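You operate a simulated robot arm through the tools that you are given. There is no shell and no other tool. Be economical: measure what you need, move in short steps, check, and stop when the job is done.

Carry out the task below with a simulated robot arm. There is one attempt and no reset: what you move stays moved.

TASK
Lift the ice box lid open.
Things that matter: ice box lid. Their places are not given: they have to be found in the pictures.

The check looks at the end state, three seconds after you hand in, the way a careful person would. Anything else that was tipped, shoved, dropped, spilled or broken makes it a failure. Lids that push on must go on centred and level and be pressed home; caps that screw on are set level and turned clockwise until they are tight.

THE ROBOT
A 7-joint arm with a two-finger parallel gripper, fixed in place. Base frame: the origin is at the foot of the arm, x ahead of it, y to its left, z up. Readings come in mm, rad, newtons and seconds.
Its first joint turns from -1.152 to 1.152 rad. Payload 2.5 kg.
Tool frame: the origin (TCP) lies between the finger pads and is the grasp point; the fingertips stand 23 mm ahead of it; z points along the fingers, y is the line along which they close. The gripper opens to 94 mm. The fingers are 38 mm wide and 10 mm thick; the gripper's body (54 by 96 mm) begins 39 mm behind the TCP.
Orientation is that of the tool frame in the base frame, as a unit quaternion [w, x, y, z]. With the fingers straight down and closing along the base's y, the tool's x points along the base's -x, its y along +y and its z along -z.

THE INTERFACE
- The arm moves only by the tool servo_tool. Its argument "commands" is a list of rows, each a list of 7 numbers: the shift along the tool's x, y, z in units of 250 mm (1.0 is 250 mm), then the turn, a rotation vector about the tool's x, y, z in units of 60 degrees (1.0 is 60 degrees), then the gripper command, from -1 (shut) to 1 (fully open), values between in proportion. In form: [[tx, ty, tz, wx, wy, wz, jaw], ...]. A call has 1 to 8 rows; each row is the pose to reach, as a shift and turn from the pose commanded when the call began, along the tool's axes at that moment. A call with a number of a shift or a turn outside -1 to 1 is refused whole. Each row takes 0.2 s and may step no farther than 50 mm and 0.15 rad from the row before; otherwise, or with a gripper value out of range, the whole call is refused. A pose out of reach is approached as far as the arm can. The call stops where the force on the tool passes 40 N (or 10 N more than at its start, if that is more) or the arm is blocked; 0.2 s more then pass. The fingers move at their own pace (about 108 mm/s each) and stop on an object; they squeeze with about 33 N. The grip force told is the motor's: it shows also when the fingers shut on nothing. Time passes only in rows, and 0.2 s behind the last, so rows that repeat a pose let the fingers close. It gives the time, the measured TCP pose, the force on the tool (base axes), the opening and the grip force at its end, in the units of the frame above (readings bear some noise).
- Cameras (640 x 400 px; columns grow to the right, rows downward): "scene" is fixed at [130.1, -408.2, 562.3]; the picture's right is [0.76, -0.64, 0.00], its down [-0.25, -0.30, -0.92] and it looks along [0.59, 0.70, -0.40] (base axes); focal length 340 px, centre (320, 200). "wrist" rides on the gripper at [-39, 0, -44] in the tool frame; the picture's right is [0.00, -1.00, 0.00], its down [0.97, 0.00, -0.24] and it looks along [0.24, 0.00, 0.97] (tool axes); focal length 218 px, centre (320, 200).
- snapshot(camera): a new picture of that camera. No time passes.
- measure_at(camera, pixels): for up to 12 pixels [column, row] of the newest picture of that camera ("zoom" is the newest enlarged one), the place [x, y, z] in the base frame of the surface seen there, good to about 3 mm. No time passes.
- zoom(camera, box): a new picture of the part [left, top, right, bottom] of that camera's present view, enlarged. No time passes.
- sign_off(): hands the job in; it is judged then, once.

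Work in short steps. Measure before you move; look again where a grasp or a placing could have gone wrong, and mend it. You have 60 turns and 22 pictures in all, those below and enlarged ones among them. Open the gripper and draw the arm clear of the work before you hand the job in, unless the task says otherwise; then end with one line.

The tools are called after "Emit:" as a command line: name --pt "numbers of a row" for each row, then --argument value for the rest, lists and objects as JSON in quotes. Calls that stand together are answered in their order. servo_tool: Moves the arm, as the interface text tells. Its arguments: {"type":"object","properties":{"commands":{"type":"array"}},"required":["commands"]} The other tools are called the same way: snapshot (camera) takes a picture; measure_at (camera, pixels) gives the place of the surface under pixels of a picture; zoom (camera, box) takes an enlarged picture of a part of a camera's view; sign_off () hands the job in.

At the start:

```text
time_s: 0.0
tool_pos: [340.7, 164.8, 429.9]
orientation: [0.0, -0.001, 1.0, 0.0]
wrist_force: [0.6, 0.3, 0.6]
grip_width: 94.1
gripper_force: 0.1
```

scene: 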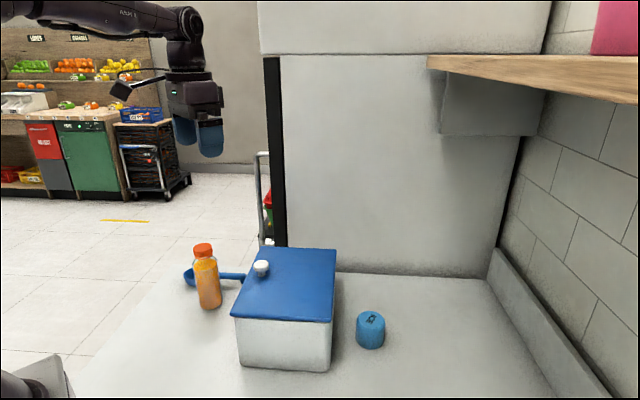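
wrist: 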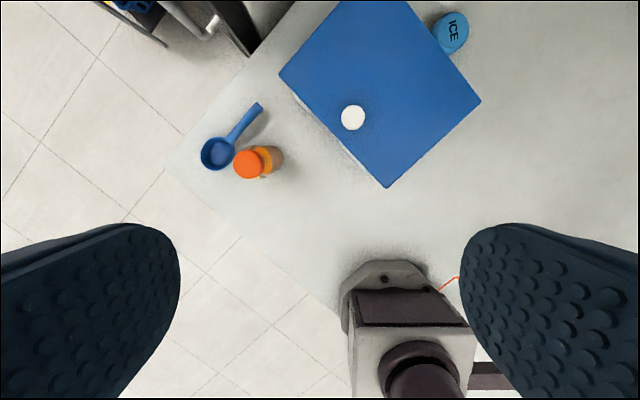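

The blue lid with a white knob (scene 261,267) sits on a white box. I zoom in and measure the lid corners and knob.

Emit:
zoom --camera "scene" --box '[170, 220, 400, 380]'

Emit:
measure_at --camera "scene" --pixels '[[261, 263], [262, 273], [258, 249], [334, 252], [332, 318], [234, 314], [285, 285], [240, 360], [328, 368], [370, 315], [204, 248], [228, 275]]'

Emit:
measure_at --camera "wrist" --pixels '[[353, 118], [282, 75], [387, 186], [479, 100], [345, 3], [405, 3], [380, 80]]'

```text
2.50 times, centred on (285, 300) of scene
```

zoom: 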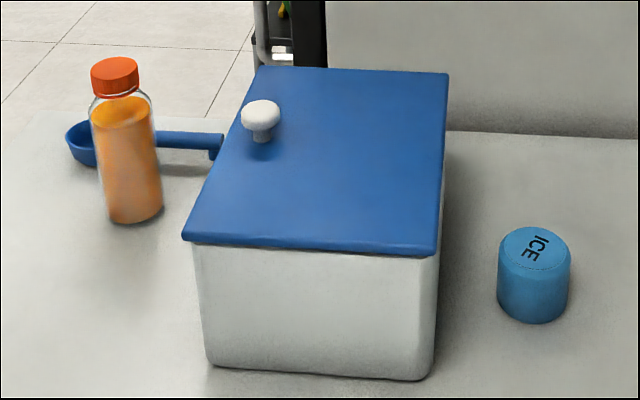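

```text
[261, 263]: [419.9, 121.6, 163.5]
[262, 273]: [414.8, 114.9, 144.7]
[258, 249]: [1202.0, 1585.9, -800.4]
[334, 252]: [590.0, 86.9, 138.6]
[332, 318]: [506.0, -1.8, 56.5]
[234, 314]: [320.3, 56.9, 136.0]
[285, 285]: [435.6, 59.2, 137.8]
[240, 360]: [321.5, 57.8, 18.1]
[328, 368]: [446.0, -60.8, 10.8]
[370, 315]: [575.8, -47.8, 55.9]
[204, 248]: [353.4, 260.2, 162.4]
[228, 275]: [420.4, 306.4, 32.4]
```

```text
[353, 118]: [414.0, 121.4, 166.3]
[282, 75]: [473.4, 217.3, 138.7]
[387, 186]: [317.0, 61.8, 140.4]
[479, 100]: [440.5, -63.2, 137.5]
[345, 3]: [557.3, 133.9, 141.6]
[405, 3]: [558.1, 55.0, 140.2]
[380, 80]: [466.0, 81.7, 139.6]
```

The lid has corners of about (317,61), (473,217), (440,-63) and (596,93), with its top at z≈139. The knob is about 33 mm wide at (416,121), top z≈166, near the (317,61)-(473,217) edge, so the hinge should be the opposite edge. I turn the tool 45° so the fingers close parallel to the hinge, and move above the knob.

Emit:
servo_tool --pt "-0.05 -0.029 0.12 0 0 0.125 0.5" --pt "-0.1 -0.058 0.24 0 0 0.25 0.5" --pt "-0.15 -0.088 0.36 0 0 0.375 0.5" --pt "-0.2 -0.117 0.48 0 0 0.5 0.5" --pt "-0.25 -0.146 0.6 0 0 0.625 0.5" --pt "-0.302 -0.176 0.72 0 0 0.75 0.5" --pt "-0.302 -0.176 0.72 0 0 0.75 0.5"

Emit:
snapshot --camera "wrist"

```text
time_s: 1.6
tool_pos: [416.4, 119.6, 251.2]
orientation: [0.0, 0.383, 0.924, 0.001]
wrist_force: [-0.4, -0.4, -0.1]
grip_width: 70.4
gripper_force: 0.0
```

```text
18 pictures are left
```

wrist: 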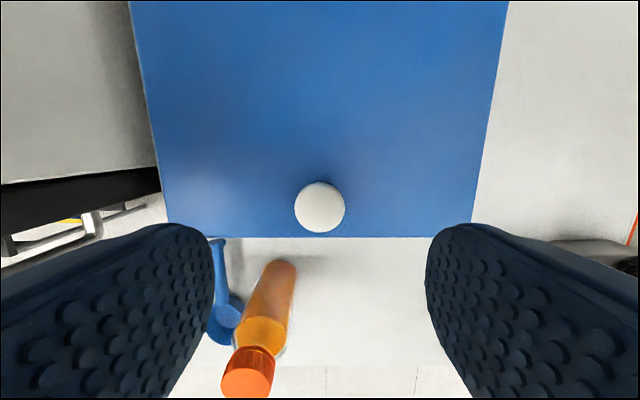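

The knob is centred between the fingers (320,207). I measure its outline to get the offset along tool x.

Emit:
measure_at --camera "wrist" --pixels '[[320, 207], [299, 207], [341, 207], [320, 187], [320, 228], [320, 235], [172, 220], [468, 220], [320, 100]]'

```text
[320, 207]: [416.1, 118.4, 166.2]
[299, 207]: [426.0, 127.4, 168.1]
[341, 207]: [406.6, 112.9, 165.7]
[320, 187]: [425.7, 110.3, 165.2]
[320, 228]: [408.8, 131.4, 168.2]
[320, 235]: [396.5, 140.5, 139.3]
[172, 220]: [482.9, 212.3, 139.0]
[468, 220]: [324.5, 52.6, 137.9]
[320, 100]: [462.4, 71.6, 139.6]
```

The knob centre is about (416.5,120.5), under the TCP. I descend to TCP z≈168 (tips 145, just above the lid at 139) and close.

Emit:
servo_tool --pt "0 0 0.15 0 0 0 0.5" --pt "0 0 0.28 0 0 0 0.5" --pt "0 0 0.332 0 0 0 0.5" --pt "0 0 0.332 0 0 0 0.5" --pt "0 0 0.332 0 0 0 -1" --pt "0 0 0.332 0 0 0 -1" --pt "0 0 0.332 0 0 0 -1"

```text
time_s: 3.2
tool_pos: [416.7, 121.2, 167.3]
orientation: [0.001, 0.383, 0.924, 0.0]
wrist_force: [8.6, 3.8, -5.6]
grip_width: 31.1
gripper_force: 45.0
```

The fingers hold the knob (31 mm, 45 N). I lift along a small arc about the presumed hinge line 148 mm away (12° first), tilting with the lid.

Emit:
servo_tool --pt "-0.0106 0 -0.041 0 0.0667 0 -1" --pt "-0.0241 0 -0.0811 0 0.1333 0 -1" --pt "-0.0404 0 -0.1202 0 0.2 0 -1" --pt "-0.0404 0 -0.1202 0 0.2 0 -1"

Emit:
snapshot --camera "scene"

```text
time_s: 4.2
tool_pos: [423.9, 112.5, 198.1]
orientation: [-0.096, 0.381, 0.919, 0.04]
wrist_force: [1.8, -2.9, 8.1]
grip_width: 31.0
gripper_force: 44.7
```

```text
17 pictures are left
```

scene: 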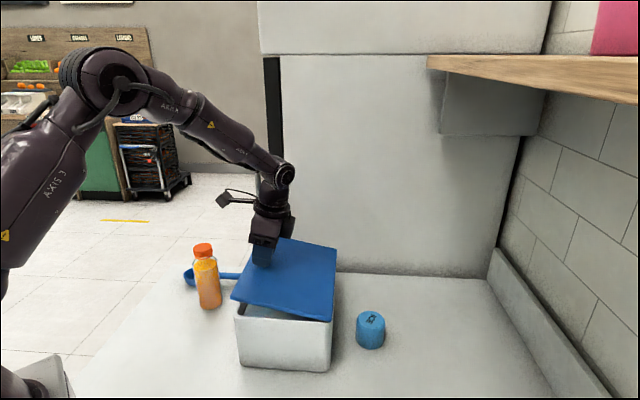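

The lid rises about a hinge on the far edge as expected, with low force. I continue the arc to 32°, tilting the tool less so the knob pivots in the pads.

Emit:
servo_tool --pt "-0.0138 0 -0.0511 0 0.05 0 -1" --pt "-0.0319 0 -0.1008 0 0.1 0 -1" --pt "-0.0543 0 -0.1487 0 0.15 0 -1" --pt "-0.0808 0 -0.1946 0 0.2 0 -1"

```text
time_s: 5.2
tool_pos: [443.3, 94.8, 241.1]
orientation: [-0.195, 0.372, 0.904, 0.08]
wrist_force: [-3.5, 10.3, -3.2]
grip_width: 31.2
gripper_force: 45.4
```

Forces stay near 11 N and the knob is held. I continue to 52° with the tool at 30° tilt.

Emit:
servo_tool --pt "-0.0207 0 -0.0487 0 0.025 0 -1" --pt "-0.0456 0 -0.0953 0 0.05 0 -1" --pt "-0.0744 0 -0.1397 0 0.075 0 -1" --pt "-0.107 0 -0.1814 0 0.1 0 -1"

Emit:
snapshot --camera "scene"

```text
time_s: 6.2
tool_pos: [475.6, 63.4, 272.8]
orientation: [-0.239, 0.369, 0.892, 0.1]
wrist_force: [-10.9, 9.9, 13.6]
grip_width: 31.2
gripper_force: 44.9
```

```text
16 pictures are left
```

scene: 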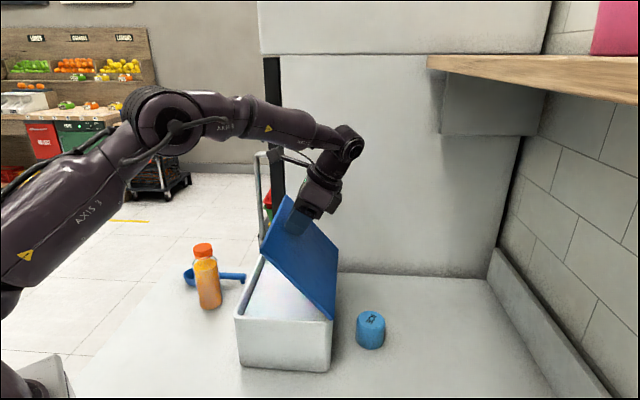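

The lid is about 50° open, the knob still held. The force points outward along the lid (~22 N), so I enlarge the arc radius by 2 mm and go on to 72°.

Emit:
servo_tool --pt "-0.0247 0 -0.0482 0 0.025 0 -1" --pt "-0.0606 0 -0.0883 0 0.05 0 -1" --pt "-0.0999 0 -0.1249 0 0.075 0 -1" --pt "-0.1424 0 -0.1578 0 0.1 0 -1"

```text
time_s: 7.2
tool_pos: [509.9, 26.4, 289.3]
orientation: [-0.285, 0.363, 0.879, 0.119]
wrist_force: [-5.1, 9.6, 14.5]
grip_width: 31.5
gripper_force: 44.5
```

Small upward force remains; I add 2 mm more radius and proceed to about 92°.

Emit:
servo_tool --pt "-0.037 0 -0.0402 0 0.02 0 -1" --pt "-0.0822 0 -0.0706 0 0.04 0 -1" --pt "-0.1299 0 -0.0968 0 0.06 0 -1" --pt "-0.1795 0 -0.1191 0 0.08 0 -1"

Emit:
snapshot --camera "scene"

```text
time_s: 7.7
tool_pos: [510.6, 26.0, 288.6]
orientation: [-0.288, 0.362, 0.878, 0.125]
wrist_force: [3.3, 1.2, -2.4]
grip_width: 31.0
gripper_force: 45.0
out of reach, approached as far as the arm can: row 1, 2
stopped in row 2: the force on the tool passed its limit (the readings are from after the stop); the commanded pose is now the measured one
```

```text
15 pictures are left
```

scene: 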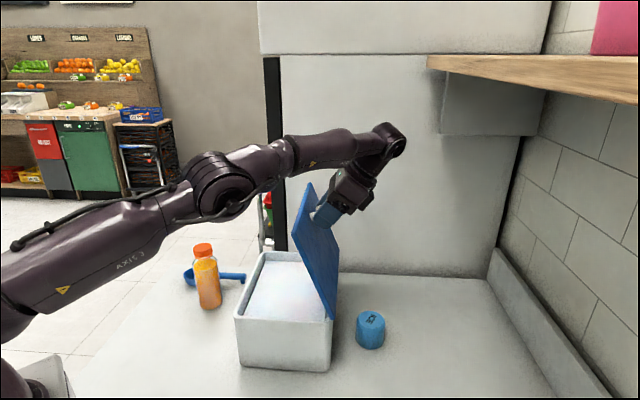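

The arm is out of reach with 36° tilt; the lid is ~73° open and still held. I tilt the tool back upright by 20° around the knob to bring the wrist closer.

Emit:
servo_tool --pt "0.0037 0 0.0007 0 -0.1111 0 -1" --pt "0.0073 0 0.0013 0 -0.2222 0 -1" --pt "0.011 0 0.002 0 -0.3333 0 -1" --pt "0.011 0 0.002 0 -0.3333 0 -1"

```text
time_s: 8.7
tool_pos: [510.0, 27.0, 291.3]
orientation: [-0.131, 0.377, 0.915, 0.062]
wrist_force: [-6.6, 8.2, 9.1]
grip_width: 31.1
gripper_force: 44.7
```

Tilt is now 17° with the lid still held. I continue the arc to about 93° with fixed tilt.

Emit:
servo_tool --pt "-0.0486 0 -0.0191 0 0 0 -1" --pt "-0.0988 0 -0.0342 0 0 0 -1" --pt "-0.1498 0 -0.0449 0 0 0 -1" --pt "-0.202 0 -0.0505 0 0 0 -1"

Emit:
snapshot --camera "scene"

```text
time_s: 9.7
tool_pos: [546.3, -9.3, 289.9]
orientation: [-0.13, 0.377, 0.915, 0.061]
wrist_force: [0.6, 8.7, 16.4]
grip_width: 31.2
gripper_force: 45.3
```

```text
14 pictures are left
```

scene: 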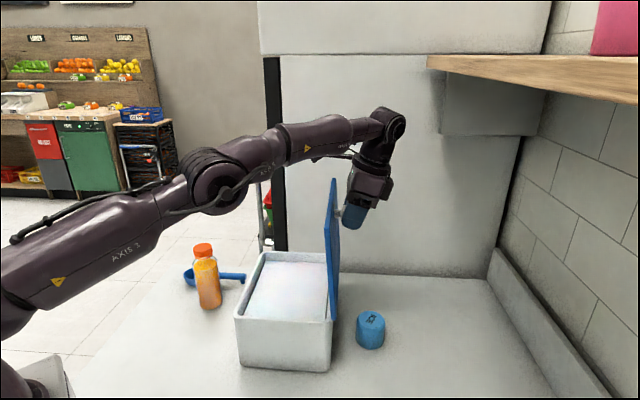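

The lid stands about 93° and the grip holds. I push on towards 105° to find the stop or a resting position.

Emit:
servo_tool --pt "-0.0417 0 -0.006 0 0 0 -1" --pt "-0.0839 0 -0.006 0 0 0 -1" --pt "-0.1253 0 -0.002 0 0 0 -1" --pt "-0.1253 0 -0.002 0 0 0 -1"

Emit:
zoom --camera "scene" --box '[210, 90, 440, 380]'

```text
time_s: 10.2
tool_pos: [553.4, -14.9, 286.9]
orientation: [-0.128, 0.374, 0.916, 0.069]
wrist_force: [2.1, 1.3, 0.7]
grip_width: 31.2
gripper_force: 44.7
out of reach, approached as far as the arm can: row 1, 2
stopped in row 2: the force on the tool passed its limit (the readings are from after the stop); the commanded pose is now the measured one
```

```text
1.38 times, centred on (325, 235) of scene
```

zoom: 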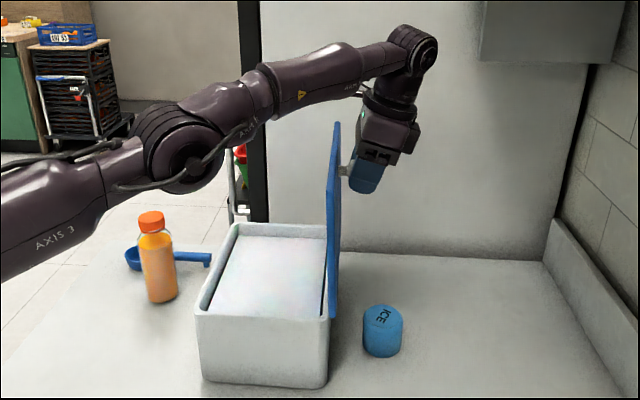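

Reach limit again, with the lid at an estimated 97°. I measure the lid's face to check its actual angle.

Emit:
measure_at --camera "zoom" --pixels '[[337, 135], [338, 160], [336, 200], [336, 240], [335, 280], [334, 310], [331, 200], [330, 250]]'

Emit:
snapshot --camera "wrist"

```text
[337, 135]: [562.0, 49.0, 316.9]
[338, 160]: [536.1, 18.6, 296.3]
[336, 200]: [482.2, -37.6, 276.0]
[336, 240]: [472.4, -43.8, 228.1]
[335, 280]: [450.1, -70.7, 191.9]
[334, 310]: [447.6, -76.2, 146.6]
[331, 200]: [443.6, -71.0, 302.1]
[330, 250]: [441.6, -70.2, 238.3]
```

```text
12 pictures are left
```

wrist: 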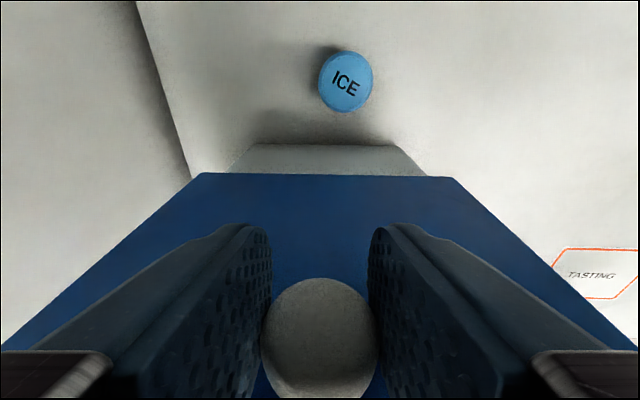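

The scene edge points are ambiguous, so I measure the lid's outer face in the wrist view (blue area between rows 180 and 330).

Emit:
measure_at --camera "wrist" --pixels '[[210, 180], [320, 180], [440, 185], [320, 215], [320, 250], [320, 270], [180, 220], [470, 220], [120, 260], [530, 260], [320, 160], [590, 310]]'

```text
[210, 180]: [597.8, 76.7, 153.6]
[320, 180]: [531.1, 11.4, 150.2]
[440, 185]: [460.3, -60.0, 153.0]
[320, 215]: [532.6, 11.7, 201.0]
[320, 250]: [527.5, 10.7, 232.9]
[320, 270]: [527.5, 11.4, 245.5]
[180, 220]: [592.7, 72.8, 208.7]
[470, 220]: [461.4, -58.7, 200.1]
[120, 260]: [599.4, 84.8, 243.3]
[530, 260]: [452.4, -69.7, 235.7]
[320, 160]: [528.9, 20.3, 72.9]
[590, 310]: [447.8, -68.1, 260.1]
```

The outer face reads as practically vertical (u≈368 at z150, ≈365 at z250), so the lid is at about 90° and not safely past. I bring the tool fully upright around the knob to gain reach.

Emit:
servo_tool --pt "0.003 0 0.0004 0 -0.0944 0 -1" --pt "0.006 0 0.0008 0 -0.1889 0 -1" --pt "0.0092 0 0.0013 0 -0.2833 0 -1" --pt "0.0092 0 0.0013 0 -0.2833 0 -1"

```text
time_s: 11.2
tool_pos: [551.0, -12.9, 289.7]
orientation: [0.011, 0.38, 0.925, 0.013]
wrist_force: [-2.1, 2.3, 20.3]
grip_width: 31.5
gripper_force: 44.8
```

Upright now. I continue outward along the arc about 12°.

Emit:
servo_tool --pt "-0.0408 0 0.001 0 0 0 -1" --pt "-0.0808 0 0.0136 0 0 0 -1" --pt "-0.12 0 0.0284 0 0 0 -1" --pt "-0.12 0 0.0284 0 0 0 -1"

Emit:
zoom --camera "scene" --box '[210, 90, 440, 380]'

```text
time_s: 12.2
tool_pos: [572.2, -34.5, 281.5]
orientation: [0.008, 0.38, 0.925, 0.012]
wrist_force: [-4.3, 3.1, 7.0]
grip_width: 31.1
gripper_force: 45.4
```

```text
1.38 times, centred on (325, 235) of scene
```

zoom: 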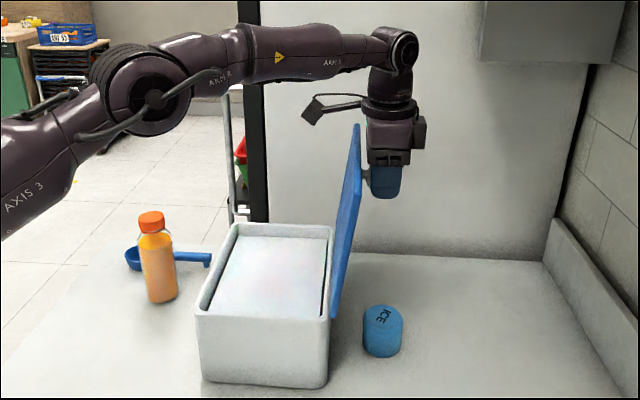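

The lid is now about 102° open, with no stop felt. I nudge a bit more, slowly, looking for a stop.

Emit:
servo_tool --pt "-0.02 0 0.008 0 0 0 -1" --pt "-0.038 0 0.0176 0 0 0 -1" --pt "-0.056 0 0.027 0 0 0 -1" --pt "-0.0748 0 0.038 0 0 0 -1"

Emit:
zoom --camera "scene" --box '[210, 90, 440, 380]'

```text
time_s: 13.2
tool_pos: [585.4, -48.3, 272.7]
orientation: [0.01, 0.38, 0.925, 0.012]
wrist_force: [-18.0, 1.6, 13.9]
grip_width: 30.4
gripper_force: 45.1
```

```text
1.38 times, centred on (325, 235) of scene
```

zoom: 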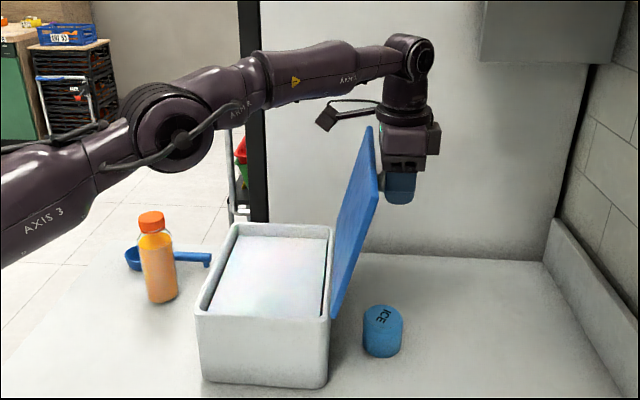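

The lid is about 109° open and a resistance appears, likely the stop. I open the fingers slightly and see whether the lid stays.

Emit:
servo_tool --pt "0 0 0 0 0 0 -0.2" --pt "0 0 0 0 0 0 -0.1"

Emit:
zoom --camera "scene" --box '[210, 90, 440, 380]'

```text
time_s: 13.8
tool_pos: [585.7, -49.3, 273.2]
orientation: [0.009, 0.38, 0.925, 0.012]
wrist_force: [-1.1, 0.8, -0.7]
grip_width: 42.2
gripper_force: 0.0
```

```text
1.38 times, centred on (325, 235) of scene
```

zoom: 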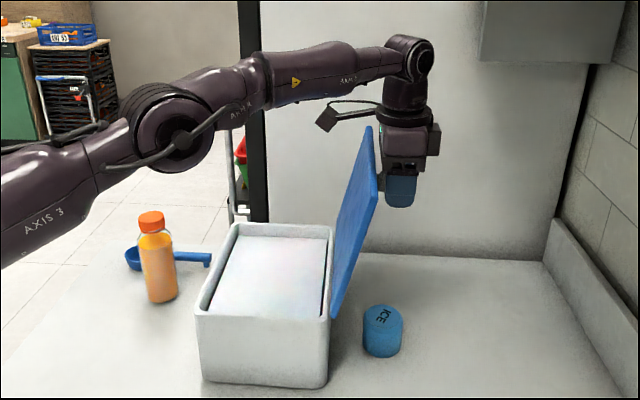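

The lid stays put with zero contact force. I open the fingers more and go straight up, clear of the knob.

Emit:
servo_tool --pt "0 0 0 0 0 0 0.5" --pt "0 0 0 0 0 0 0.5" --pt "-0.01 0 -0.06 0 0 0 0.5" --pt "-0.01 0 -0.14 0 0 0 0.5" --pt "-0.01 0 -0.22 0 0 0 0.5" --pt "-0.01 0 -0.32 0 0 0 0.5"

Emit:
snapshot --camera "scene"

```text
time_s: 15.2
tool_pos: [568.3, -46.9, 347.0]
orientation: [0.009, 0.38, 0.925, 0.012]
wrist_force: [0.1, 0.0, 0.2]
grip_width: 70.8
gripper_force: 0.1
out of reach, approached as far as the arm can: row 4, 5, 6
```

```text
8 pictures are left
```

scene: 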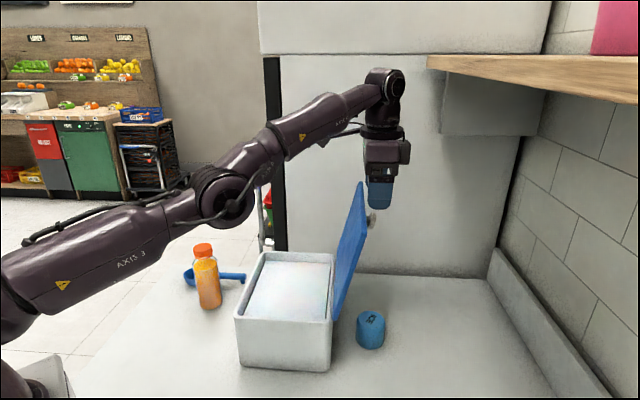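

The lid stays open with the fingers above it. I draw the arm back and up, clear of it.

Emit:
servo_tool --pt "0.04 0 -0.08 0 0 0 0.5" --pt "0.12 -0.05 -0.14 0 0 0 0.5" --pt "0.22 -0.1 -0.2 0 0 0 0.5" --pt "0.34 -0.2 -0.24 0 0 0 0.5" --pt "0.46 -0.3 -0.26 0 0 0 0.5" --pt "0.58 -0.4 -0.28 0 0 0 0.5"

Emit:
snapshot --camera "scene"

```text
time_s: 16.6
tool_pos: [525.9, -27.5, 442.2]
orientation: [0.009, 0.38, 0.925, 0.012]
wrist_force: [0.7, -0.3, -0.8]
grip_width: 70.5
gripper_force: 0.0
out of reach, approached as far as the arm can: row 2, 3, 4, 5, 6
```

```text
7 pictures are left
```

scene: 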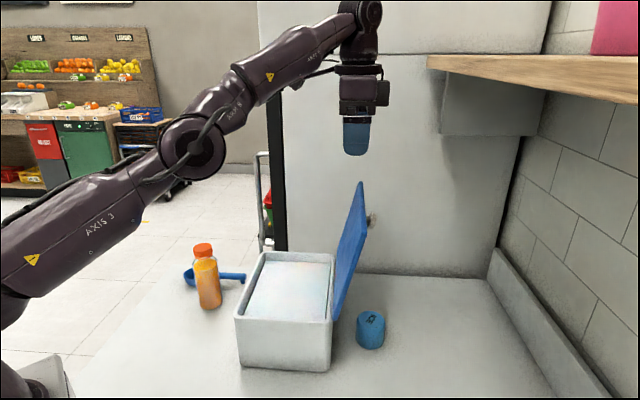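

The lid stands open by itself at about 110°, the bottle, scoop and ice can have not moved, and the arm is clear with the gripper open. I hand in.

Emit:
sign_off

```text
The job is handed in.
```

The ice box lid is open: it stands by itself at about 110°, the bottle, scoop and ice can are where they were, and the arm is clear with its gripper open.
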